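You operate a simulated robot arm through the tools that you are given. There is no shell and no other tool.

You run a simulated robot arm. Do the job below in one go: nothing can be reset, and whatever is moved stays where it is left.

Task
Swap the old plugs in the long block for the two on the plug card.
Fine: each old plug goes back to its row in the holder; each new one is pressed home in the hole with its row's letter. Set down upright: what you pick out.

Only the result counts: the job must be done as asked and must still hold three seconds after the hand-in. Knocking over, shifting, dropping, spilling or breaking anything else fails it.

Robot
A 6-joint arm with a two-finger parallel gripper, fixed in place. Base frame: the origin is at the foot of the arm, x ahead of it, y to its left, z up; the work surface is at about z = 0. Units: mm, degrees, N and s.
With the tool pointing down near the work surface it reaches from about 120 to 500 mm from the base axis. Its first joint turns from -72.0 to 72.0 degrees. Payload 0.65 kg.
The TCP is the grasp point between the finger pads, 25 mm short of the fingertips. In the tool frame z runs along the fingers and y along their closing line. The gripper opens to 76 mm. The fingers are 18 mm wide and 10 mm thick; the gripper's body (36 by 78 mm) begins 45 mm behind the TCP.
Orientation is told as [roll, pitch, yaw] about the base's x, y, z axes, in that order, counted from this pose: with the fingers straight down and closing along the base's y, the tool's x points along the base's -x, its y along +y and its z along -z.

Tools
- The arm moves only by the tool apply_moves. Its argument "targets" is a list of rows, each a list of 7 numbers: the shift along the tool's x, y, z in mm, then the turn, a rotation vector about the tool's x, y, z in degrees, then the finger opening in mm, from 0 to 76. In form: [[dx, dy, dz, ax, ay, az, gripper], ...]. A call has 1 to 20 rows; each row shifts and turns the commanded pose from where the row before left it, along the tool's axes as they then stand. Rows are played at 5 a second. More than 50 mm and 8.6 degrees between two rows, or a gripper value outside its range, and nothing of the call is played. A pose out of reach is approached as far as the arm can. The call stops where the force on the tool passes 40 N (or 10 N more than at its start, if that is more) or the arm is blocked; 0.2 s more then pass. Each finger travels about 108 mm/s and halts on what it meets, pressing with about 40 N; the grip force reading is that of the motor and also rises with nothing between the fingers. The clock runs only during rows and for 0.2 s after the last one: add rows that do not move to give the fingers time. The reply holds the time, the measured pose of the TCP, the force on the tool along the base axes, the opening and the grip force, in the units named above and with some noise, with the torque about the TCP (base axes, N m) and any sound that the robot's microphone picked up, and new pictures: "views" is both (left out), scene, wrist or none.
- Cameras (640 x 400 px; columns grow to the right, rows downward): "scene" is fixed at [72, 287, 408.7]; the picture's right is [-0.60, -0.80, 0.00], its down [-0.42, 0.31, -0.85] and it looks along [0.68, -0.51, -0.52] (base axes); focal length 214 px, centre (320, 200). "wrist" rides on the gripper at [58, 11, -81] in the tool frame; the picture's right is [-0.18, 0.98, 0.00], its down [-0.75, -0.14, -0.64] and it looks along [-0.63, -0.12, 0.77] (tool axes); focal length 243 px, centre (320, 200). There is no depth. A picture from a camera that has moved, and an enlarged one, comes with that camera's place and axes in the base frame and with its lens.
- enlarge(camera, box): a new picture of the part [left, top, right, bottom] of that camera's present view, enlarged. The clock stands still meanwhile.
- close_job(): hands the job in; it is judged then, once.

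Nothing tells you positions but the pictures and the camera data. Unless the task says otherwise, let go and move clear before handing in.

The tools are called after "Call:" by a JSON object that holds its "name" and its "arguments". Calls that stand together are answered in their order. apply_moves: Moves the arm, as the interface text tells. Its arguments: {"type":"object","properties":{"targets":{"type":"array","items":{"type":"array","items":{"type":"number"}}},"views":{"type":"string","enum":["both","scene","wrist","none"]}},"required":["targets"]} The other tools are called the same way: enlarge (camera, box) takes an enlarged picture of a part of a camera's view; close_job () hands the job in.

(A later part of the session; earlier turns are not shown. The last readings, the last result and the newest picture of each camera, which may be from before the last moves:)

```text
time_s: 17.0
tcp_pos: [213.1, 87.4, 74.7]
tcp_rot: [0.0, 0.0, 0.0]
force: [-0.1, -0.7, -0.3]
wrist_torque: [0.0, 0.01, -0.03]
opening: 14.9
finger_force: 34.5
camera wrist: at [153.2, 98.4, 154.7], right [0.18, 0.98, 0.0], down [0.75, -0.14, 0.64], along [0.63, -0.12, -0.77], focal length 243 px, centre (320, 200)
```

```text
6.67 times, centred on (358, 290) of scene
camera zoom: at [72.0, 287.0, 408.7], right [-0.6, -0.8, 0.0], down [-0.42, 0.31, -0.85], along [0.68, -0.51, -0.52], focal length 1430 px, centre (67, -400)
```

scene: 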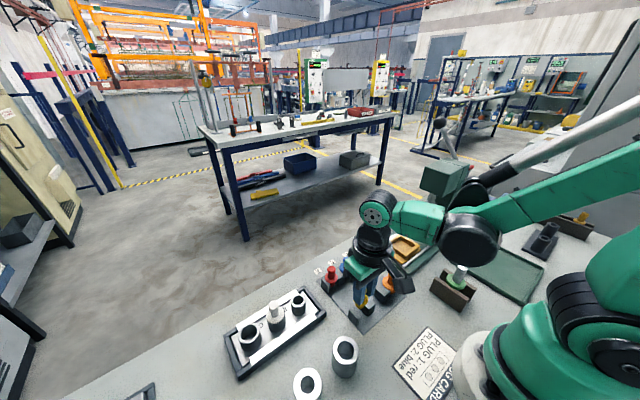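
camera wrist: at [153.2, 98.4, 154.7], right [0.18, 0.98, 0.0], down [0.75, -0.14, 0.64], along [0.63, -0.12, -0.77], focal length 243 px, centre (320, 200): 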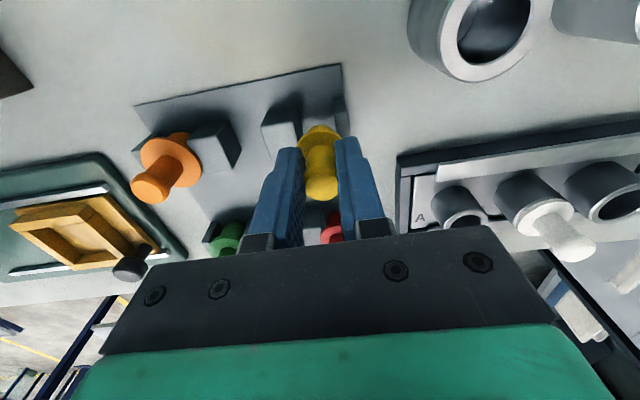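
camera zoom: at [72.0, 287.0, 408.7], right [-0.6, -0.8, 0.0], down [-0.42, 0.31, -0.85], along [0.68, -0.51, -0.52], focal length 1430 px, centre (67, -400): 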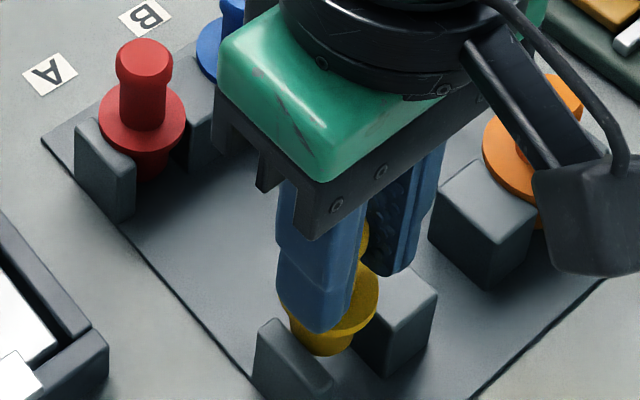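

Drift is now +0.9 mm in y. I'll correct and lower further.

Call:
{"name": "apply_moves", "arguments": {"targets": [[0, -0.9, 0, 0, 0, 0, 8], [0, 0, 4, 0, 0, 0, 8], [0, 0, 3, 0, 0, 0, 8], [0, 0, 0, 0, 0, 0, 8]], "views": "wrist"}}

Call:
{"name": "enlarge", "arguments": {"camera": "wrist", "box": [240, 70, 400, 170]}}

Call:
{"name": "enlarge", "arguments": {"camera": "scene", "box": [310, 260, 406, 320]}}

```text
time_s: 18.0
tcp_pos: [212.8, 85.7, 66.5]
tcp_rot: [0.0, -0.1, -0.1]
force: [-0.4, -0.2, 0.2]
wrist_torque: [-0.03, 0.0, -0.01]
opening: 15.3
finger_force: 34.0
camera wrist: at [153.8, 97.8, 146.8], right [0.18, 0.98, 0.0], down [0.75, -0.14, 0.64], along [0.63, -0.12, -0.77], focal length 243 px, centre (320, 200)
```

wrist: 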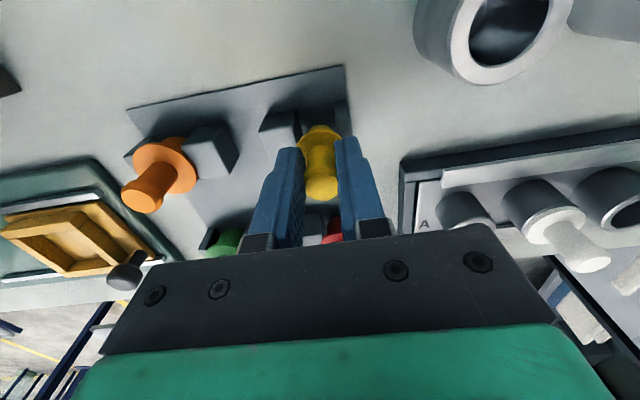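

```text
4.00 times, centred on (320, 120) of wrist
camera zoom: at [153.8, 97.8, 146.8], right [0.18, 0.98, 0.0], down [0.75, -0.14, 0.64], along [0.63, -0.12, -0.77], focal length 970 px, centre (320, 520)
```

zoom: 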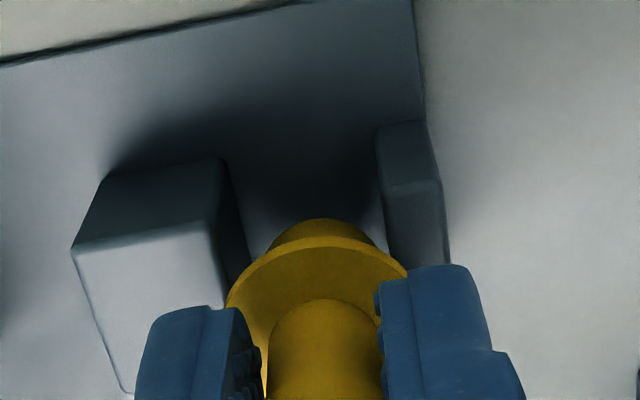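

```text
6.67 times, centred on (358, 290) of scene
camera zoom: at [72.0, 287.0, 408.7], right [-0.6, -0.8, 0.0], down [-0.42, 0.31, -0.85], along [0.68, -0.51, -0.52], focal length 1430 px, centre (67, -400)
```

zoom: 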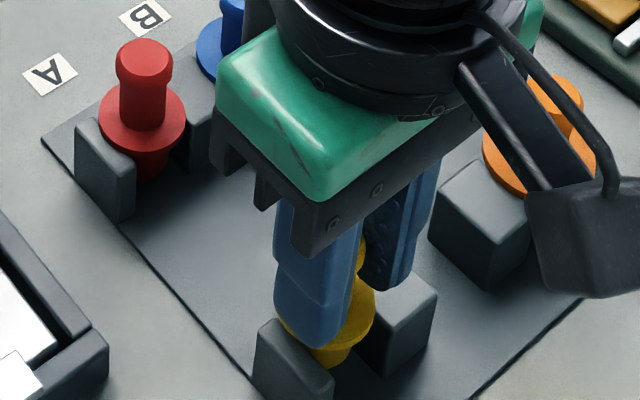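

The shank is entering between the posts and aligned to about 0.3 mm. I'll keep lowering until the flange touches the post tops.

Call:
{"name": "apply_moves", "arguments": {"targets": [[0, -0.2, 2, 0, 0, 0, 8], [0, 0, 2, 0, 0, 0, 8], [0, 0, 0, 0, 0, 0, 8]], "views": "none"}}

Call:
{"name": "apply_moves", "arguments": {"targets": [[0, 0, 1, 0, 0, 0, 8], [0, 0, 1, 0, 0, 0, 8], [0, 0, 0, 0, 0, 0, 8]], "views": "wrist"}}

Call:
{"name": "enlarge", "arguments": {"camera": "wrist", "box": [240, 70, 400, 170]}}

Call:
{"name": "enlarge", "arguments": {"camera": "scene", "box": [310, 260, 406, 320]}}

```text
time_s: 18.8
tcp_pos: [212.7, 85.1, 63.1]
tcp_rot: [0.0, 0.0, 0.0]
force: [-0.2, -0.9, -0.5]
wrist_torque: [0.01, -0.02, 0.05]
opening: 15.0
finger_force: 34.2
```

```text
time_s: 19.6
tcp_pos: [211.8, 85.3, 61.3]
tcp_rot: [0.0, -0.1, 0.0]
force: [-2.4, -0.5, 18.5]
wrist_torque: [0.03, -0.07, 0.02]
opening: 14.9
finger_force: 34.7
camera wrist: at [153.1, 97.5, 140.9], right [0.18, 0.98, 0.0], down [0.75, -0.14, 0.64], along [0.63, -0.12, -0.77], focal length 243 px, centre (320, 200)
```

wrist: 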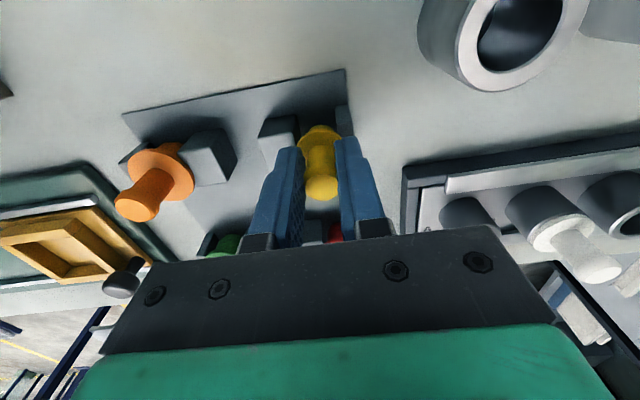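

```text
4.00 times, centred on (320, 120) of wrist
camera zoom: at [153.1, 97.5, 140.9], right [0.18, 0.98, 0.0], down [0.75, -0.14, 0.64], along [0.63, -0.12, -0.77], focal length 970 px, centre (320, 520)
```

zoom: 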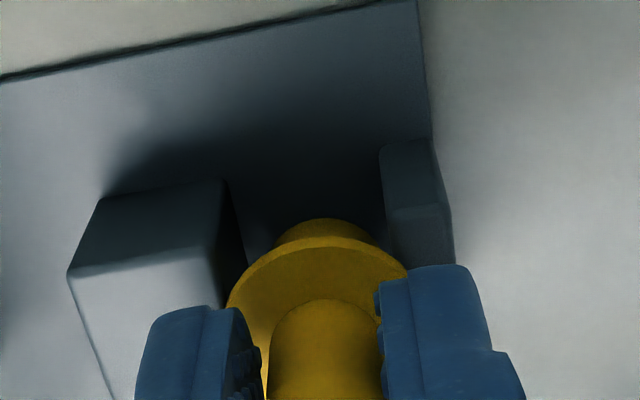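

```text
6.67 times, centred on (358, 290) of scene
camera zoom: at [71.9, 287.0, 408.7], right [-0.6, -0.8, 0.0], down [-0.42, 0.31, -0.85], along [0.68, -0.51, -0.52], focal length 1430 px, centre (67, -400)
```

zoom: 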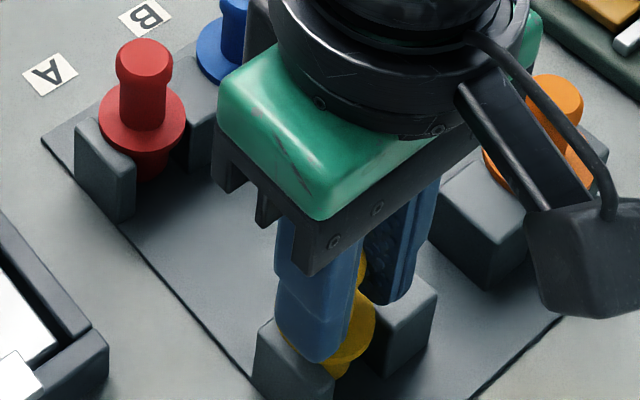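

The flange has contacted both posts with a symmetric load (Fz 18 N, almost no torque). I'll relieve the push slightly and open the fingers.

Call:
{"name": "apply_moves", "arguments": {"targets": [[0, 0, -0.5, 0, 0, 0, 8], [0, 0, 0, 0, 0, 0, 8]], "views": "none"}}

Call:
{"name": "apply_moves", "arguments": {"targets": [[0, 0, 0, 0, 0, 0, 18], [0, 0, 0, 0, 0, 0, 24], [0, 0, 0, 0, 0, 0, 30]], "views": "wrist"}}

Call:
{"name": "enlarge", "arguments": {"camera": "wrist", "box": [240, 70, 400, 170]}}

Call:
{"name": "enlarge", "arguments": {"camera": "scene", "box": [310, 260, 406, 320]}}

```text
time_s: 20.2
tcp_pos: [212.0, 84.1, 61.2]
tcp_rot: [0.0, 0.0, 0.0]
force: [-0.7, 0.4, 0.3]
wrist_torque: [0.0, 0.02, 0.0]
opening: 14.5
finger_force: 34.7
```

```text
time_s: 21.0
tcp_pos: [211.9, 85.3, 60.4]
tcp_rot: [0.0, 0.1, 0.0]
force: [0.3, 0.4, 0.0]
wrist_torque: [0.03, -0.03, -0.02]
opening: 30.0
finger_force: 0.1
camera wrist: at [152.7, 96.8, 141.3], right [0.18, 0.98, 0.0], down [0.75, -0.14, 0.64], along [0.63, -0.12, -0.77], focal length 243 px, centre (320, 200)
```

wrist: 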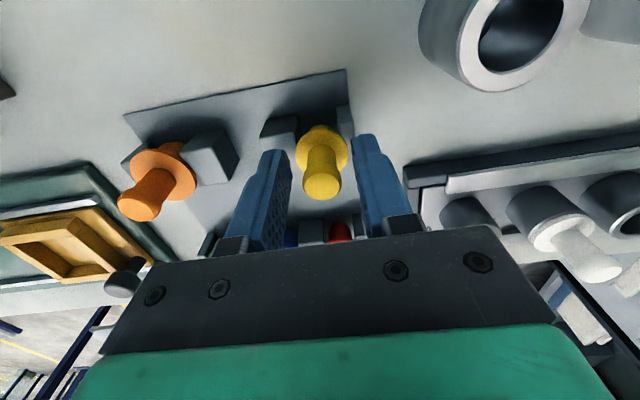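

```text
4.00 times, centred on (320, 120) of wrist
camera zoom: at [152.7, 96.8, 141.3], right [0.18, 0.98, 0.0], down [0.75, -0.14, 0.64], along [0.63, -0.12, -0.77], focal length 970 px, centre (320, 520)
```

zoom: 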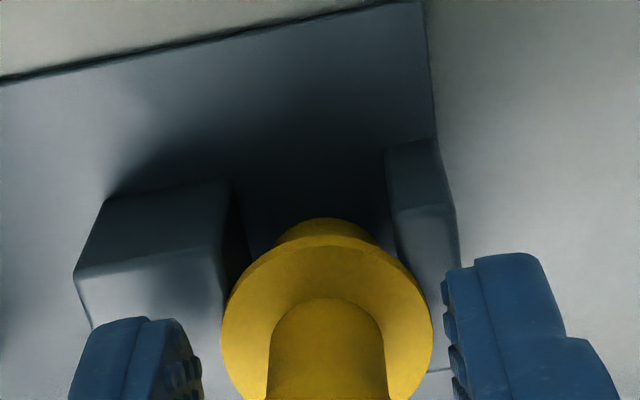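

```text
6.67 times, centred on (358, 290) of scene
camera zoom: at [72.0, 287.0, 408.7], right [-0.6, -0.8, 0.0], down [-0.42, 0.31, -0.85], along [0.68, -0.51, -0.52], focal length 1430 px, centre (67, -400)
```

zoom: 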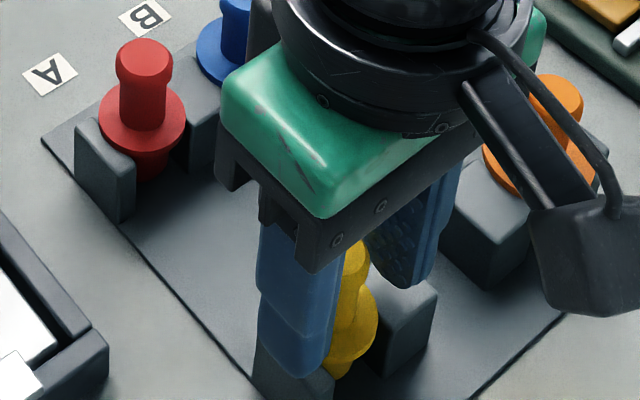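

The yellow plug is released and stands upright. I'll raise straight up and check it.

Call:
{"name": "apply_moves", "arguments": {"targets": [[0, 0, -5, 0, 0, 0, 30], [0, 0, -10, 0, 0, 0, 34], [0, 0, -20, 0, 0, 0, 36], [0, 0, -30, 0, 0, 0, 36], [0, 0, 0, 0, 0, 0, 36]], "views": "both"}}

Call:
{"name": "enlarge", "arguments": {"camera": "wrist", "box": [240, 40, 400, 140]}}

Call:
{"name": "enlarge", "arguments": {"camera": "scene", "box": [310, 260, 406, 320]}}

```text
time_s: 22.2
tcp_pos: [213.4, 87.5, 125.3]
tcp_rot: [-0.1, 0.0, 0.0]
force: [-0.4, -0.2, 0.5]
wrist_torque: [0.0, 0.03, -0.03]
opening: 35.9
finger_force: 0.1
camera wrist: at [153.5, 98.5, 206.4], right [0.18, 0.98, 0.0], down [0.75, -0.14, 0.64], along [0.63, -0.12, -0.77], focal length 243 px, centre (320, 200)
```

scene: 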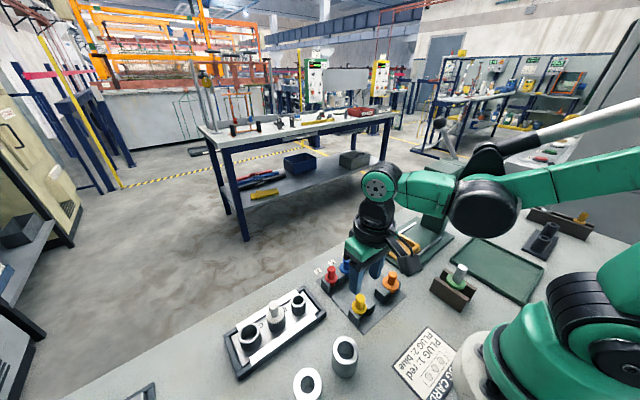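
wrist: 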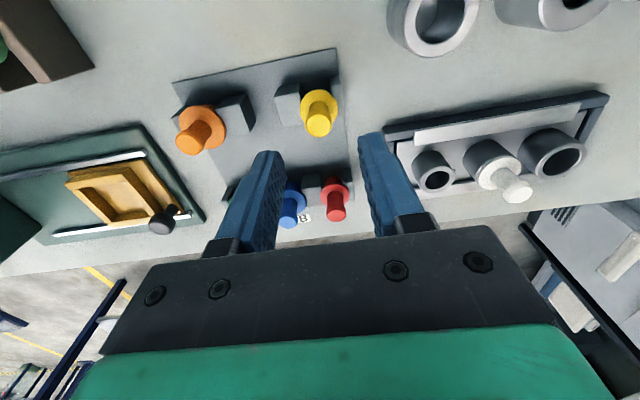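

```text
4.00 times, centred on (320, 90) of wrist
camera zoom: at [153.5, 98.5, 206.4], right [0.18, 0.98, 0.0], down [0.75, -0.14, 0.64], along [0.63, -0.12, -0.77], focal length 970 px, centre (320, 640)
```

zoom: 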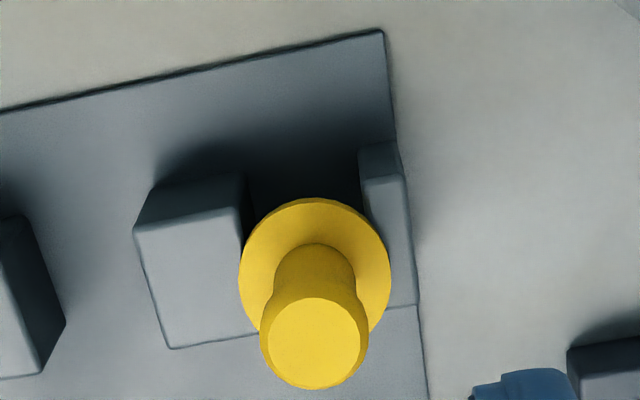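

```text
6.67 times, centred on (358, 290) of scene
camera zoom: at [72.0, 287.0, 408.7], right [-0.6, -0.8, 0.0], down [-0.42, 0.31, -0.85], along [0.68, -0.51, -0.52], focal length 1430 px, centre (67, -400)
```

zoom: 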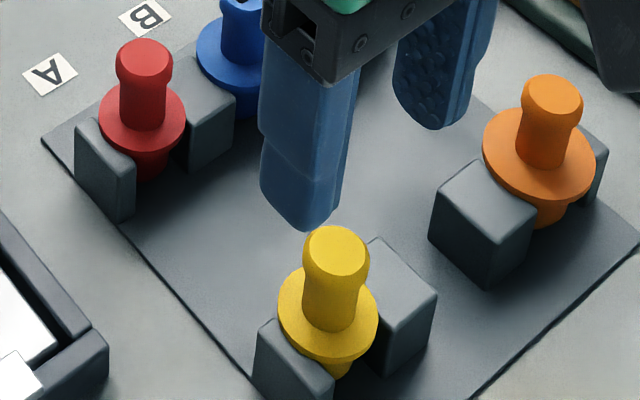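

Yellow sits upright in the near-row A slot with its flange on both posts. Next is red: I'll move over it at about (296, 86).

Call:
{"name": "apply_moves", "arguments": {"targets": [[-41.5, -0.5, 0, 0, 0, 0, 36], [-41.5, -0.5, 0, 0, 0, 0, 36], [0, 0, 0, 0, 0, 0, 36], [0, 0, 0, 0, 0, 0, 36]], "views": "wrist"}}

Call:
{"name": "enlarge", "arguments": {"camera": "wrist", "box": [240, 60, 400, 160]}}

Call:
{"name": "enlarge", "arguments": {"camera": "scene", "box": [310, 260, 406, 320]}}

```text
time_s: 23.2
tcp_pos: [295.3, 86.1, 125.7]
tcp_rot: [0.1, 0.0, 0.0]
force: [0.7, 0.6, 0.6]
wrist_torque: [0.02, 0.0, 0.0]
opening: 36.0
finger_force: 0.1
camera wrist: at [236.2, 97.7, 206.3], right [0.18, 0.98, 0.0], down [0.75, -0.14, 0.64], along [0.63, -0.12, -0.77], focal length 243 px, centre (320, 200)
```

wrist: 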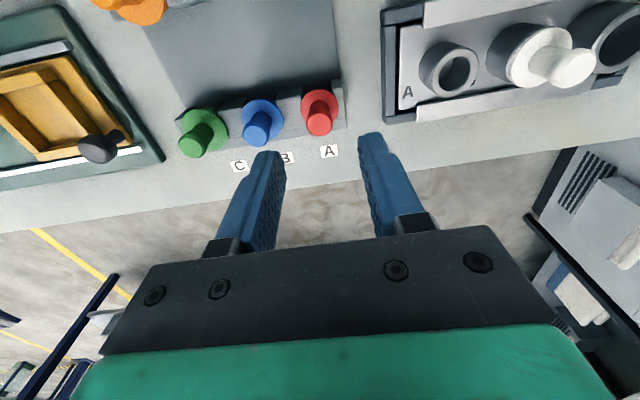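

```text
4.00 times, centred on (320, 110) of wrist
camera zoom: at [236.2, 97.7, 206.3], right [0.18, 0.98, 0.0], down [0.75, -0.14, 0.64], along [0.63, -0.12, -0.77], focal length 970 px, centre (320, 560)
```

zoom: 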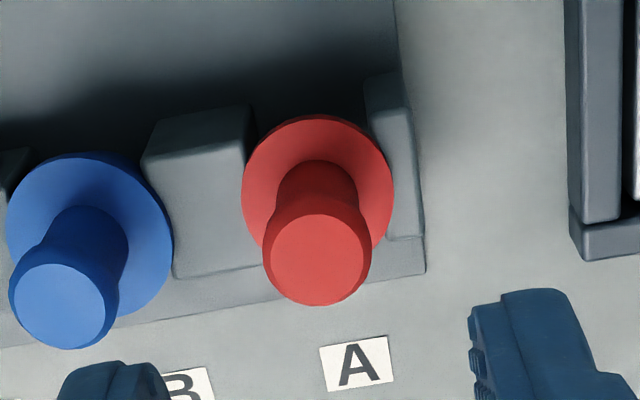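

```text
6.67 times, centred on (358, 290) of scene
camera zoom: at [72.0, 287.0, 408.7], right [-0.6, -0.8, 0.0], down [-0.42, 0.31, -0.85], along [0.68, -0.51, -0.52], focal length 1430 px, centre (67, -400)
```

zoom: 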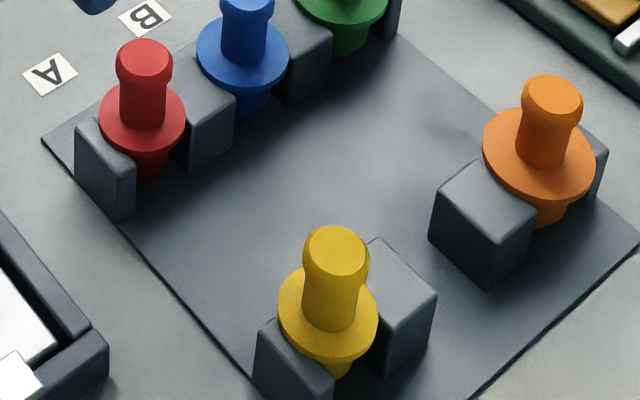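

Red's flange and knob match yellow's. To grip it the same way as yellow, the camera should be at about (234.6, 96.4, 141.3). I'll adjust and descend in stages.

Call:
{"name": "apply_moves", "arguments": {"targets": [[1.6, -1.3, 0, 0, 0, 0, 36], [0, 0, 15, 0, 0, 0, 36], [0, 0, 15, 0, 0, 0, 36], [0, 0, 0, 0, 0, 0, 36]], "views": "wrist"}}

Call:
{"name": "enlarge", "arguments": {"camera": "wrist", "box": [240, 80, 400, 180]}}

```text
time_s: 24.2
tcp_pos: [293.3, 82.9, 96.5]
tcp_rot: [0.0, 0.0, 0.1]
force: [-0.2, 0.2, -0.3]
wrist_torque: [-0.01, 0.03, 0.0]
opening: 35.7
finger_force: 0.1
camera wrist: at [234.4, 94.8, 176.8], right [0.18, 0.98, 0.0], down [0.75, -0.14, 0.64], along [0.63, -0.12, -0.77], focal length 243 px, centre (320, 200)
```

wrist: 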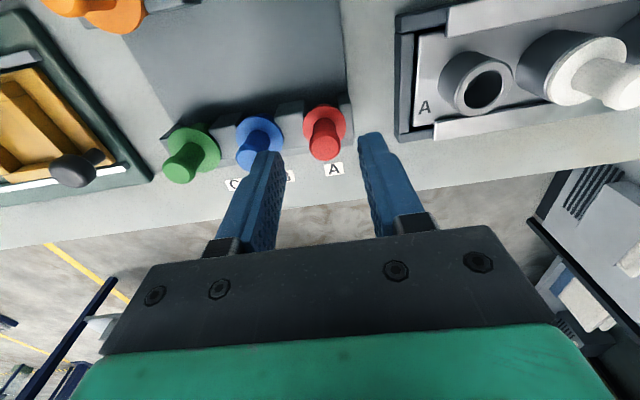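

```text
4.00 times, centred on (320, 130) of wrist
camera zoom: at [234.4, 94.8, 176.8], right [0.18, 0.98, 0.0], down [0.75, -0.14, 0.64], along [0.63, -0.12, -0.77], focal length 970 px, centre (320, 480)
```

zoom: 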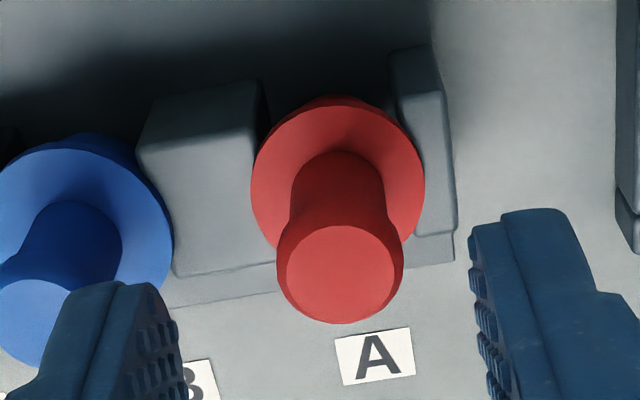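

The hand drifted again in -y, so I'll shift +1.8 mm, narrow the opening for clearance from blue, and descend further.

Call:
{"name": "apply_moves", "arguments": {"targets": [[0, 1.8, 0, 0, 0, 0, 30], [0, 0, 10, 0, 0, 0, 30], [0, 0, 0, 0, 0, 0, 30]], "views": "wrist"}}

Call:
{"name": "enlarge", "arguments": {"camera": "wrist", "box": [240, 90, 400, 190]}}

```text
time_s: 25.0
tcp_pos: [293.6, 85.5, 86.3]
tcp_rot: [0.0, 0.0, -0.1]
force: [-0.2, -0.3, 0.1]
wrist_torque: [-0.01, 0.01, 0.0]
opening: 30.3
finger_force: 0.1
camera wrist: at [234.7, 97.1, 166.7], right [0.18, 0.98, 0.0], down [0.75, -0.14, 0.64], along [0.63, -0.12, -0.77], focal length 243 px, centre (320, 200)
```

wrist: 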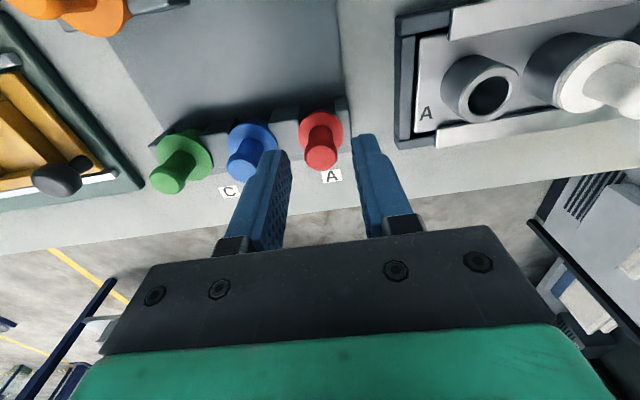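

```text
4.00 times, centred on (320, 140) of wrist
camera zoom: at [234.7, 97.1, 166.7], right [0.18, 0.98, 0.0], down [0.75, -0.14, 0.64], along [0.63, -0.12, -0.77], focal length 970 px, centre (320, 440)
```

zoom: 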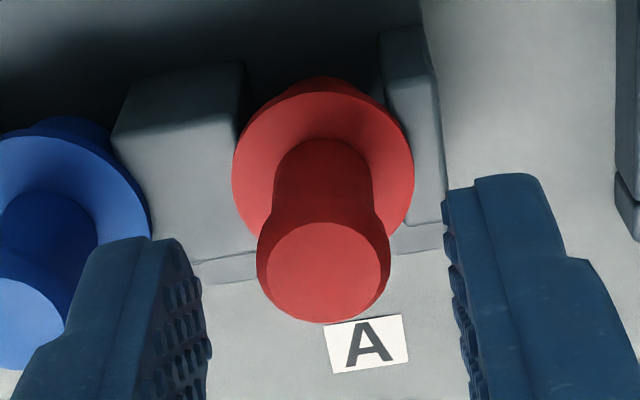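

The alignment is within 0.3 mm. I'll continue down.

Call:
{"name": "apply_moves", "arguments": {"targets": [[-0.3, -0.3, 0, 0, 0, 0, 30], [0, 0, 10, 0, 0, 0, 30], [0, 0, 9, 0, 0, 0, 30], [0, 0, 0, 0, 0, 0, 30]], "views": "wrist"}}

Call:
{"name": "enlarge", "arguments": {"camera": "wrist", "box": [240, 110, 400, 210]}}

Call:
{"name": "enlarge", "arguments": {"camera": "scene", "box": [290, 230, 386, 290]}}

```text
time_s: 26.0
tcp_pos: [294.0, 84.6, 66.7]
tcp_rot: [0.0, -0.1, 0.0]
force: [0.5, 0.7, 0.6]
wrist_torque: [0.04, 0.02, 0.02]
opening: 29.6
finger_force: 0.0
camera wrist: at [234.8, 96.8, 147.2], right [0.18, 0.98, 0.0], down [0.75, -0.14, 0.64], along [0.63, -0.12, -0.77], focal length 243 px, centre (320, 200)
```

wrist: 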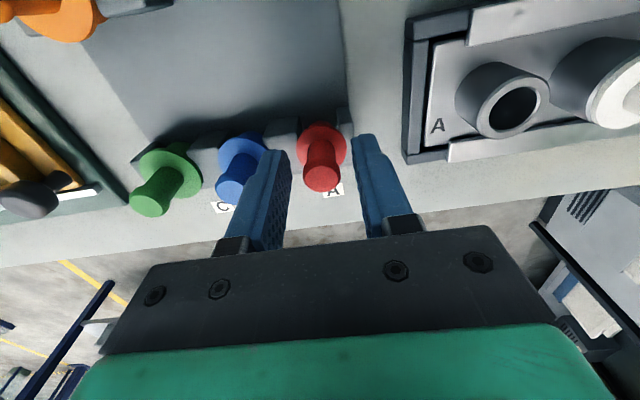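

```text
4.00 times, centred on (320, 160) of wrist
camera zoom: at [234.8, 96.8, 147.2], right [0.18, 0.98, 0.0], down [0.75, -0.14, 0.64], along [0.63, -0.12, -0.77], focal length 970 px, centre (320, 360)
```

zoom: 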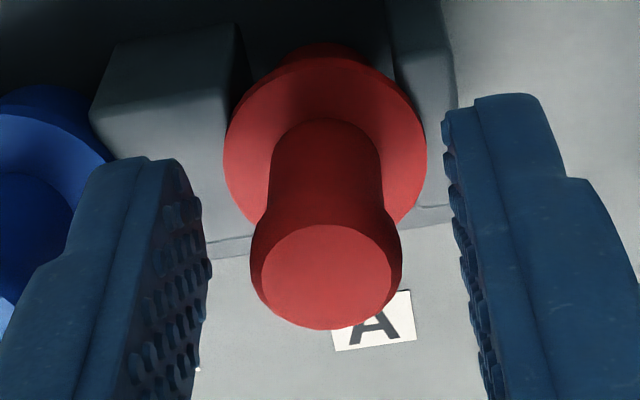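

```text
6.67 times, centred on (338, 260) of scene
camera zoom: at [72.0, 287.0, 408.7], right [-0.6, -0.8, 0.0], down [-0.42, 0.31, -0.85], along [0.68, -0.51, -0.52], focal length 1430 px, centre (200, -200)
```

zoom: 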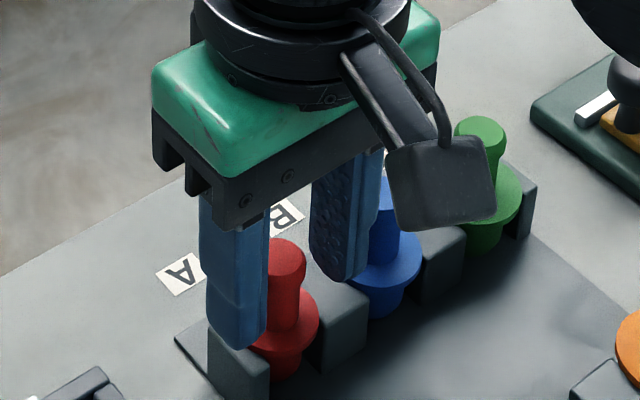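

Well aligned. I'll make the last descent to the grip height.

Call:
{"name": "apply_moves", "arguments": {"targets": [[0, -0.1, 3, 0, 0, 0, 30], [0, 0, 2.8, 0, 0, 0, 30], [0, 0, 0, 0, 0, 0, 30]], "views": "wrist"}}

Call:
{"name": "enlarge", "arguments": {"camera": "wrist", "box": [240, 110, 400, 210]}}

```text
time_s: 26.8
tcp_pos: [294.1, 84.1, 60.4]
tcp_rot: [0.0, 0.0, 0.0]
force: [-0.2, 0.4, -0.5]
wrist_torque: [0.0, -0.02, -0.01]
opening: 30.0
finger_force: 0.0
camera wrist: at [234.6, 95.8, 140.8], right [0.18, 0.98, 0.0], down [0.75, -0.14, 0.64], along [0.63, -0.12, -0.77], focal length 243 px, centre (320, 200)
```

wrist: 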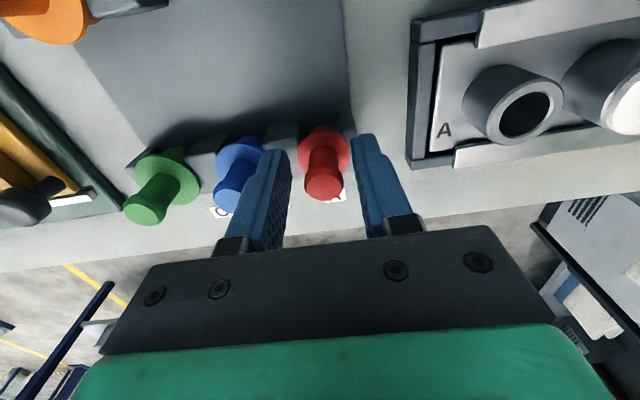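

```text
4.00 times, centred on (320, 160) of wrist
camera zoom: at [234.6, 95.8, 140.8], right [0.18, 0.98, 0.0], down [0.75, -0.14, 0.64], along [0.63, -0.12, -0.77], focal length 970 px, centre (320, 360)
```

zoom: 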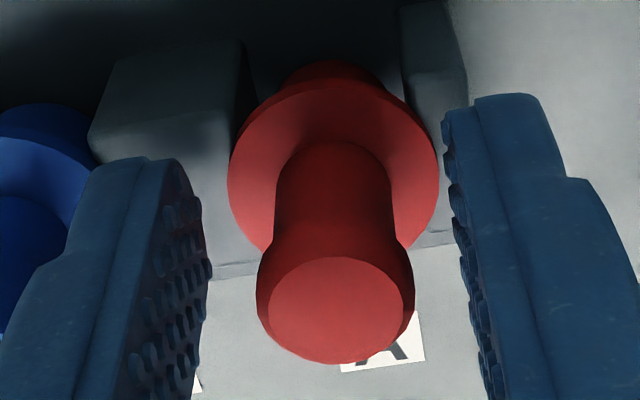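

Red is 0.7 mm to the right of the finger midline, so I'll correct that and close.

Call:
{"name": "apply_moves", "arguments": {"targets": [[0, 0.7, 0, 0, 0, 0, 30], [0, 0, 0, 0, 0, 0, 30]], "views": "none"}}

Call:
{"name": "enlarge", "arguments": {"camera": "wrist", "box": [240, 110, 400, 210]}}

```text
time_s: 27.4
tcp_pos: [294.7, 84.9, 59.6]
tcp_rot: [0.0, 0.1, 0.1]
force: [0.5, 0.1, -0.4]
wrist_torque: [0.02, 0.0, -0.01]
opening: 30.1
finger_force: 0.1
```

```text
4.00 times, centred on (320, 160) of wrist
camera zoom: at [235.2, 96.7, 141.2], right [0.18, 0.98, 0.0], down [0.75, -0.14, 0.64], along [0.63, -0.12, -0.77], focal length 970 px, centre (320, 360)
```

zoom: 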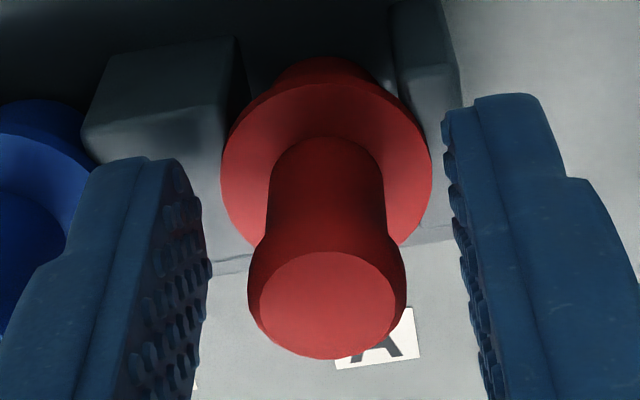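

Red is centred, so I'll close on it.

Call:
{"name": "apply_moves", "arguments": {"targets": [[0, 0, 0, 0, 0, 0, 20], [0, 0, 0, 0, 0, 0, 8], [0, 0, 0, 0, 0, 0, 8], [0, 0, 0, 0, 0, 0, 8]], "views": "wrist"}}

Call:
{"name": "enlarge", "arguments": {"camera": "wrist", "box": [240, 110, 400, 210]}}

```text
time_s: 28.4
tcp_pos: [295.0, 84.6, 61.2]
tcp_rot: [0.0, 0.1, 0.0]
force: [0.8, -0.7, 0.5]
wrist_torque: [0.02, 0.01, 0.02]
opening: 15.0
finger_force: 34.2
camera wrist: at [235.1, 96.6, 141.2], right [0.18, 0.98, 0.0], down [0.75, -0.14, 0.64], along [0.63, -0.12, -0.77], focal length 243 px, centre (320, 200)
```

wrist: 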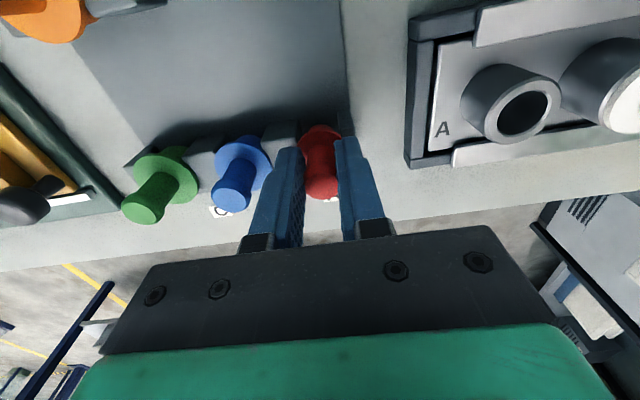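

```text
4.00 times, centred on (320, 160) of wrist
camera zoom: at [235.1, 96.6, 141.2], right [0.18, 0.98, 0.0], down [0.75, -0.14, 0.64], along [0.63, -0.12, -0.77], focal length 970 px, centre (320, 360)
```

zoom: 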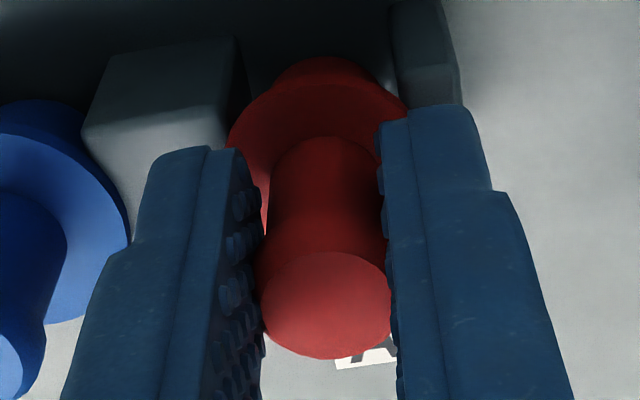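

Red is gripped almost exactly as yellow was. I'll lift it straight out of the slot and carry it above hole A.

Call:
{"name": "apply_moves", "arguments": {"targets": [[0, 0, -3, 0, 0, 0, 8], [0, 0, -5, 0, 0, 0, 8], [0, 0, -10, 0, 0, 0, 8], [0, 0, -20, 0, 0, 0, 8], [0, 0, -30, 0, 0, 0, 8], [0, 0, -20, 0, 0, 0, 8], [0, 0, 0, 0, 0, 0, 8]], "views": "both"}}

```text
time_s: 30.0
tcp_pos: [293.3, 83.6, 148.4]
tcp_rot: [0.0, 0.1, 0.1]
force: [-0.4, 0.1, 0.3]
wrist_torque: [-0.02, -0.01, -0.02]
opening: 14.9
finger_force: 34.2
camera wrist: at [233.1, 95.3, 228.7], right [0.18, 0.98, 0.0], down [0.75, -0.14, 0.64], along [0.63, -0.12, -0.77], focal length 243 px, centre (320, 200)
```

scene: 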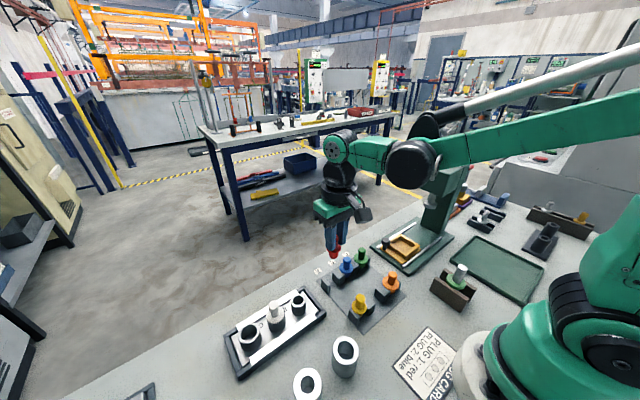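
wrist: 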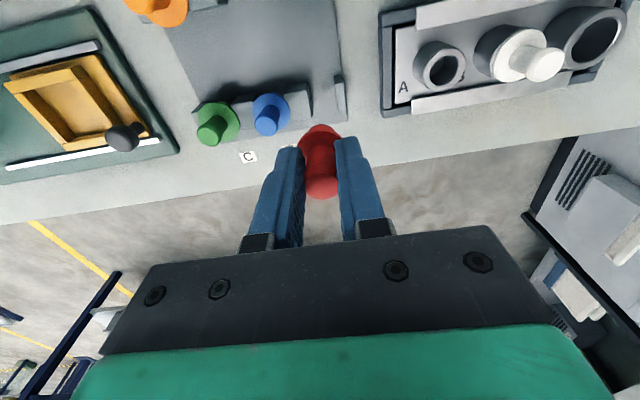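

Red is clear. I'll move above hole A, aiming for camera (225.3, 184.9).

Call:
{"name": "apply_moves", "arguments": {"targets": [[2.6, 29.9, 0, 0, 0, 0, 8], [2.6, 29.9, 0, 0, 0, 0, 8], [2.6, 29.9, 0, 0, 0, 0, 8], [0, 0, 0, 0, 0, 0, 8], [0, 0, 0, 0, 0, 0, 8]], "views": "wrist"}}

Call:
{"name": "enlarge", "arguments": {"camera": "wrist", "box": [240, 50, 400, 150]}}

Call:
{"name": "enlarge", "arguments": {"camera": "scene", "box": [230, 250, 358, 330]}}

```text
time_s: 31.2
tcp_pos: [286.3, 173.3, 148.7]
tcp_rot: [0.0, 0.0, 0.0]
force: [-0.2, -0.3, 0.7]
wrist_torque: [0.01, 0.01, -0.02]
opening: 14.6
finger_force: 34.7
camera wrist: at [226.7, 185.5, 229.1], right [0.18, 0.98, 0.0], down [0.75, -0.14, 0.64], along [0.63, -0.12, -0.77], focal length 243 px, centre (320, 200)
```

wrist: 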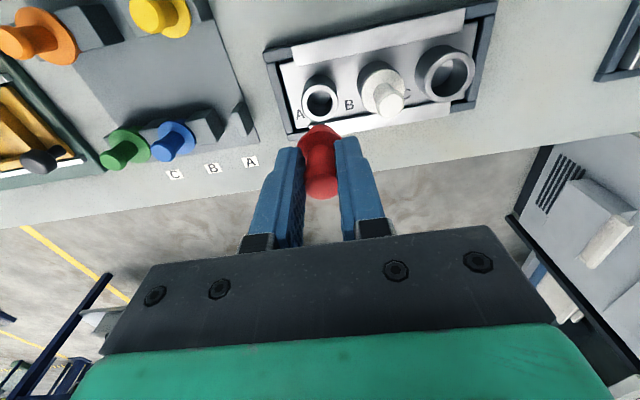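

```text
4.00 times, centred on (320, 100) of wrist
camera zoom: at [226.7, 185.5, 229.1], right [0.18, 0.98, 0.0], down [0.75, -0.14, 0.64], along [0.63, -0.12, -0.77], focal length 970 px, centre (320, 600)
```

zoom: 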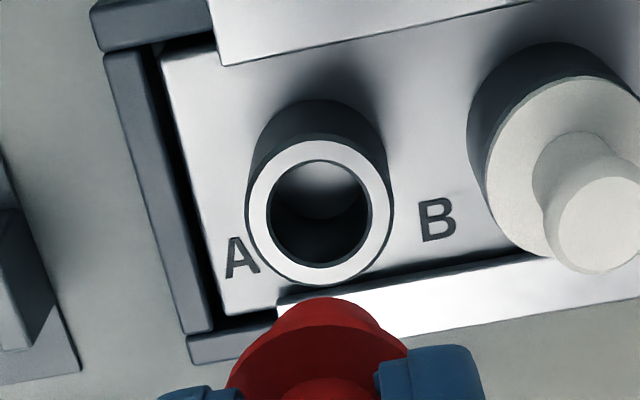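

```text
5.00 times, centred on (294, 290) of scene
camera zoom: at [72.0, 287.0, 408.7], right [-0.6, -0.8, 0.0], down [-0.42, 0.31, -0.85], along [0.68, -0.51, -0.52], focal length 1072 px, centre (450, -250)
```

zoom: 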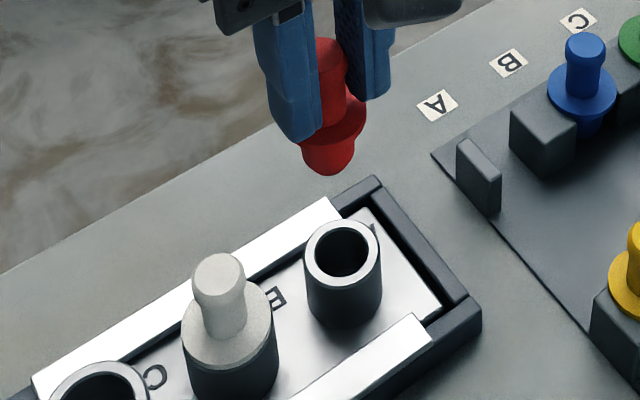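

Hole A's rim reads at about (286.3, 174.4), which gives an insertion target for the camera of about (225.6, 184.7). I'll descend to just above the rim and correct the drift.

Call:
{"name": "apply_moves", "arguments": {"targets": [[1, -0.8, 0, 0, 0, 0, 8], [0, 0, 20, 0, 0, 0, 8], [0, 0, 20, 0, 0, 0, 8], [0, 0, 3, 0, 0, 0, 8], [0, 0, 0, 0, 0, 0, 8]], "views": "wrist"}}

Call:
{"name": "enlarge", "arguments": {"camera": "wrist", "box": [240, 70, 400, 170]}}

Call:
{"name": "enlarge", "arguments": {"camera": "scene", "box": [250, 250, 346, 310]}}

```text
time_s: 32.4
tcp_pos: [285.5, 172.2, 106.1]
tcp_rot: [0.0, 0.0, 0.0]
force: [-0.1, 0.9, 0.2]
wrist_torque: [0.0, 0.01, 0.01]
opening: 15.0
finger_force: 33.9
camera wrist: at [226.5, 184.0, 187.2], right [0.18, 0.98, 0.0], down [0.75, -0.14, 0.64], along [0.63, -0.12, -0.77], focal length 243 px, centre (320, 200)
```

wrist: 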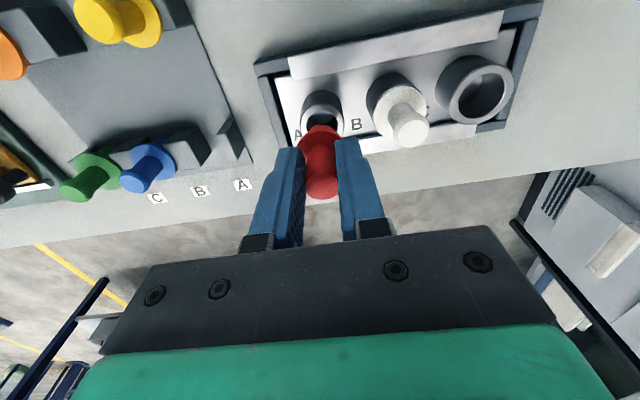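

```text
4.00 times, centred on (320, 120) of wrist
camera zoom: at [226.5, 184.0, 187.2], right [0.18, 0.98, 0.0], down [0.75, -0.14, 0.64], along [0.63, -0.12, -0.77], focal length 970 px, centre (320, 520)
```

zoom: 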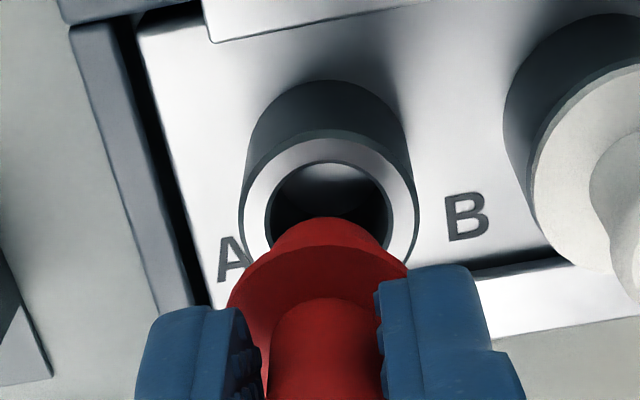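

```text
6.67 times, centred on (298, 280) of scene
camera zoom: at [72.0, 287.0, 408.7], right [-0.6, -0.8, 0.0], down [-0.42, 0.31, -0.85], along [0.68, -0.51, -0.52], focal length 1430 px, centre (467, -333)
```

zoom: 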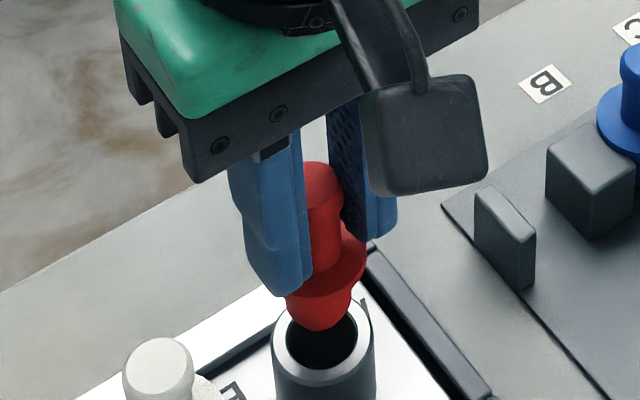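

Red is within about half a millimetre of the hole axis. I'll continue down slowly toward the rim.

Call:
{"name": "apply_moves", "arguments": {"targets": [[0.3, 0.2, 3, 0, 0, 0, 8], [0, 0, 3, 0, 0, 0, 8], [0, 0, 0, 0, 0, 0, 8]], "views": "wrist"}}

Call:
{"name": "enlarge", "arguments": {"camera": "wrist", "box": [240, 70, 400, 170]}}

Call:
{"name": "enlarge", "arguments": {"camera": "scene", "box": [250, 250, 346, 310]}}

```text
time_s: 33.2
tcp_pos: [285.4, 172.4, 99.9]
tcp_rot: [0.0, 0.0, 0.0]
force: [-0.2, -0.2, -0.2]
wrist_torque: [0.0, -0.01, 0.02]
opening: 14.7
finger_force: 34.7
camera wrist: at [225.4, 184.9, 180.9], right [0.18, 0.98, 0.0], down [0.75, -0.14, 0.64], along [0.63, -0.12, -0.77], focal length 243 px, centre (320, 200)
```

wrist: 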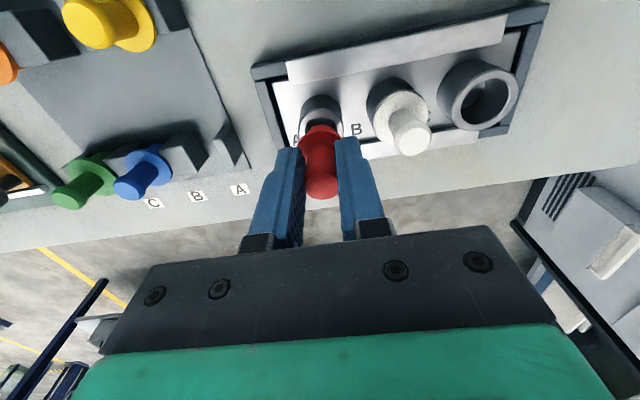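

```text
4.00 times, centred on (320, 120) of wrist
camera zoom: at [225.4, 184.9, 180.9], right [0.18, 0.98, 0.0], down [0.75, -0.14, 0.64], along [0.63, -0.12, -0.77], focal length 970 px, centre (320, 520)
```

zoom: 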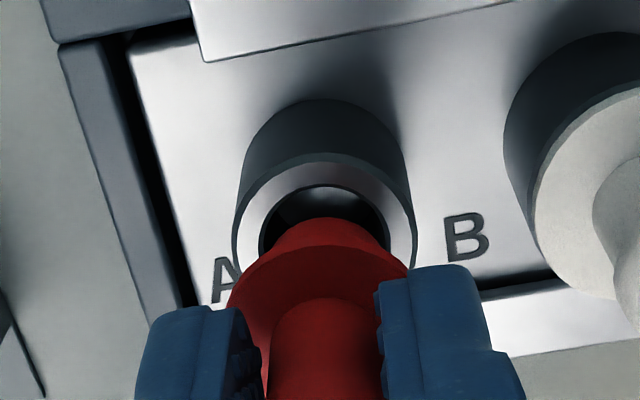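

```text
6.67 times, centred on (298, 280) of scene
camera zoom: at [72.0, 287.0, 408.7], right [-0.6, -0.8, 0.0], down [-0.42, 0.31, -0.85], along [0.68, -0.51, -0.52], focal length 1430 px, centre (467, -333)
```

zoom: 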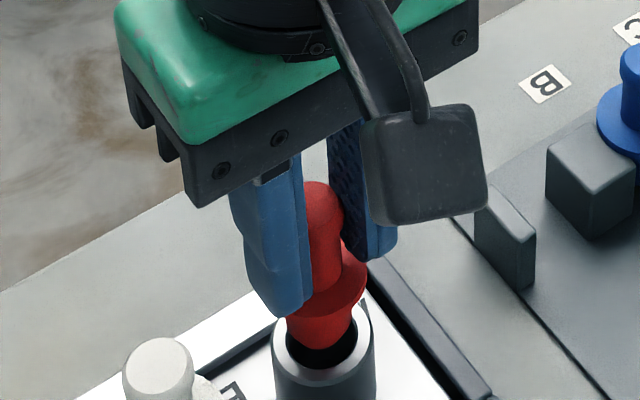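

Alignment looks right in both views. I'll nudge x by 0.4 mm and lower into the hole in small steps, watching the force.

Call:
{"name": "apply_moves", "arguments": {"targets": [[-0.4, 0, 2, 0, 0, 0, 8], [0, 0, 2, 0, 0, 0, 8], [0, 0, 2, 0, 0, 0, 8], [0, 0, 0, 0, 0, 0, 8]], "views": "wrist"}}

Call:
{"name": "enlarge", "arguments": {"camera": "wrist", "box": [240, 70, 400, 170]}}

Call:
{"name": "enlarge", "arguments": {"camera": "scene", "box": [250, 250, 346, 310]}}

```text
time_s: 34.2
tcp_pos: [285.8, 172.3, 94.3]
tcp_rot: [0.0, 0.1, 0.1]
force: [0.2, -0.4, 0.7]
wrist_torque: [-0.03, 0.02, 0.01]
opening: 14.7
finger_force: 33.9
camera wrist: at [226.0, 185.3, 174.4], right [0.18, 0.98, 0.0], down [0.75, -0.14, 0.64], along [0.63, -0.12, -0.77], focal length 243 px, centre (320, 200)
```

wrist: 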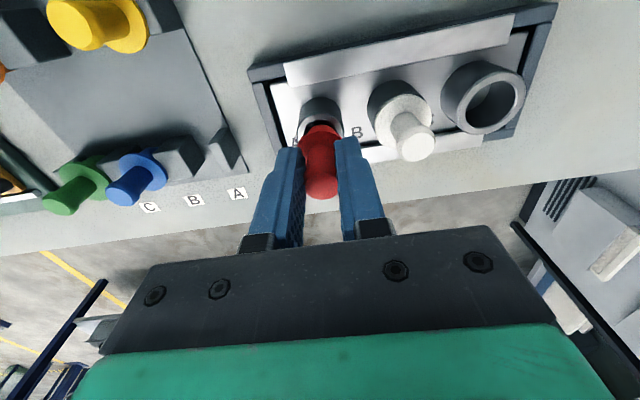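

```text
4.00 times, centred on (320, 120) of wrist
camera zoom: at [226.0, 185.3, 174.4], right [0.18, 0.98, 0.0], down [0.75, -0.14, 0.64], along [0.63, -0.12, -0.77], focal length 970 px, centre (320, 520)
```

zoom: 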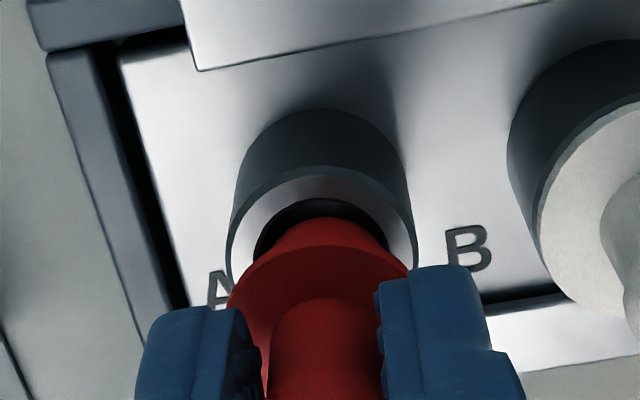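

```text
6.67 times, centred on (298, 280) of scene
camera zoom: at [72.0, 287.0, 408.7], right [-0.6, -0.8, 0.0], down [-0.42, 0.31, -0.85], along [0.68, -0.51, -0.52], focal length 1430 px, centre (467, -333)
```

zoom: 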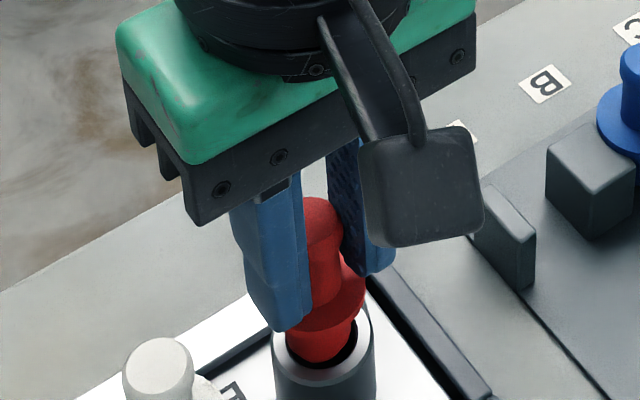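

It's slightly off to +y by about 0.6 mm. I'll correct and lower further.

Call:
{"name": "apply_moves", "arguments": {"targets": [[0, -0.7, 0, 0, 0, 0, 8], [0, 0, 2, 0, 0, 0, 8], [0, 0, 2, 0, 0, 0, 8], [0, 0, 0, 0, 0, 0, 8]], "views": "wrist"}}

Call:
{"name": "enlarge", "arguments": {"camera": "wrist", "box": [240, 70, 400, 170]}}

Call:
{"name": "enlarge", "arguments": {"camera": "scene", "box": [250, 250, 346, 310]}}

```text
time_s: 35.2
tcp_pos: [286.1, 173.6, 89.8]
tcp_rot: [0.0, 0.0, 0.1]
force: [-3.6, -0.8, 0.0]
wrist_torque: [-0.02, 0.15, 0.02]
opening: 14.8
finger_force: 34.1
camera wrist: at [225.8, 185.1, 170.3], right [0.18, 0.98, 0.0], down [0.75, -0.14, 0.64], along [0.63, -0.12, -0.77], focal length 243 px, centre (320, 200)
```

wrist: 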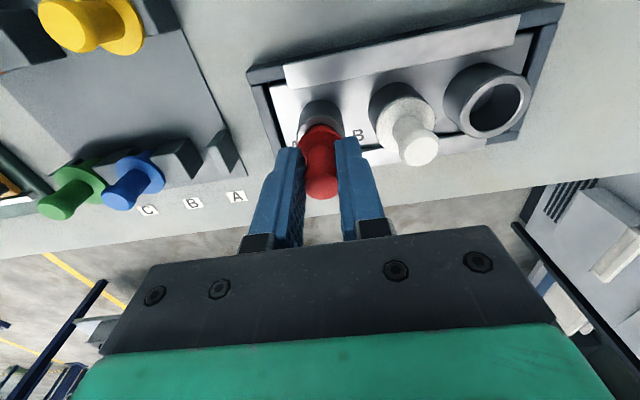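

```text
4.00 times, centred on (320, 120) of wrist
camera zoom: at [225.8, 185.1, 170.3], right [0.18, 0.98, 0.0], down [0.75, -0.14, 0.64], along [0.63, -0.12, -0.77], focal length 970 px, centre (320, 520)
```

zoom: 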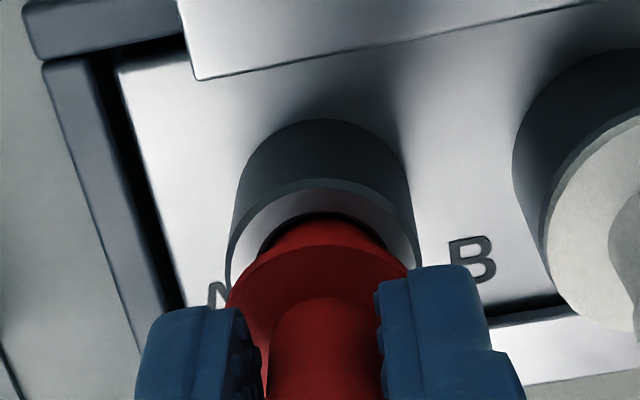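

```text
6.67 times, centred on (298, 280) of scene
camera zoom: at [72.0, 287.0, 408.7], right [-0.6, -0.8, 0.0], down [-0.42, 0.31, -0.85], along [0.68, -0.51, -0.52], focal length 1430 px, centre (467, -333)
```

zoom: 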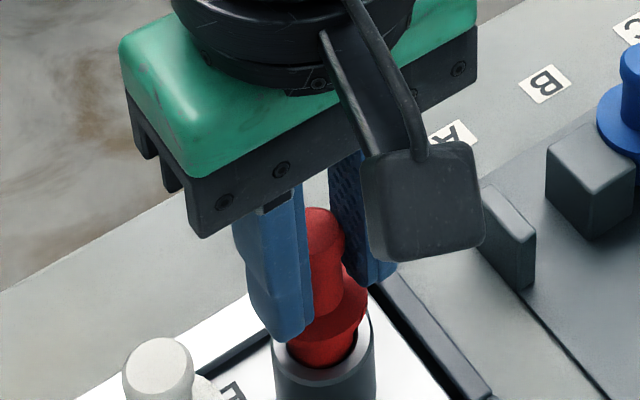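

The shank is in the hole with a light -x contact force. I'll shift -0.4 in x and -0.3 in y, then continue.

Call:
{"name": "apply_moves", "arguments": {"targets": [[0.4, -0.3, 0, 0, 0, 0, 8], [0, 0, 1.5, 0, 0, 0, 8], [0, 0, 0, 0, 0, 0, 8]], "views": "none"}}

Call:
{"name": "enlarge", "arguments": {"camera": "wrist", "box": [240, 70, 400, 170]}}

```text
time_s: 36.0
tcp_pos: [285.6, 173.0, 89.1]
tcp_rot: [0.0, 0.0, -0.1]
force: [-1.8, 0.5, -0.3]
wrist_torque: [0.01, 0.08, 0.0]
opening: 14.8
finger_force: 34.0
```

```text
4.00 times, centred on (320, 120) of wrist
camera zoom: at [225.6, 184.5, 169.0], right [0.18, 0.98, 0.0], down [0.75, -0.14, 0.64], along [0.63, -0.12, -0.77], focal length 970 px, centre (320, 520)
```

zoom: 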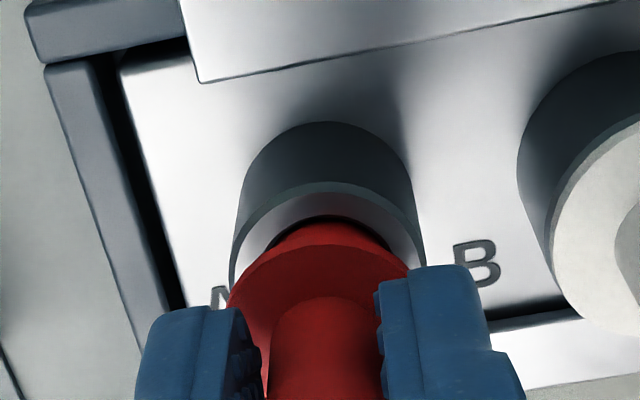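

Side load is small. I'll nudge x a little more and keep lowering.

Call:
{"name": "apply_moves", "arguments": {"targets": [[0.3, 0, 1.5, 0, 0, 0, 8], [0, 0, 1.5, 0, 0, 0, 8], [0, 0, 0, 0, 0, 0, 8]], "views": "none"}}

Call:
{"name": "enlarge", "arguments": {"camera": "wrist", "box": [240, 70, 400, 170]}}

```text
time_s: 36.8
tcp_pos: [284.4, 174.0, 85.8]
tcp_rot: [0.0, -0.1, 0.0]
force: [2.2, -1.9, -0.1]
wrist_torque: [-0.09, -0.09, 0.01]
opening: 14.8
finger_force: 34.3
```

```text
4.00 times, centred on (320, 120) of wrist
camera zoom: at [225.0, 185.4, 166.5], right [0.18, 0.98, 0.0], down [0.75, -0.14, 0.64], along [0.63, -0.12, -0.77], focal length 970 px, centre (320, 520)
```

zoom: 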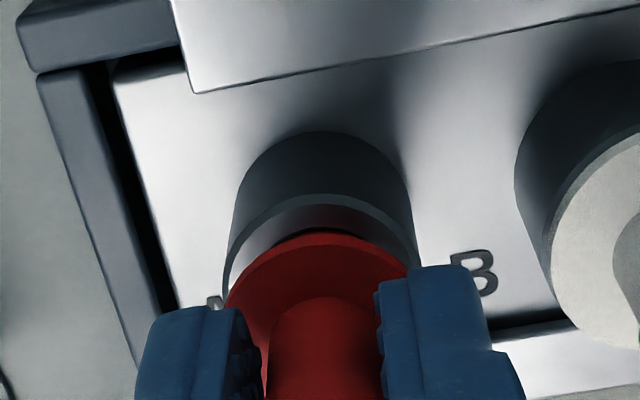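

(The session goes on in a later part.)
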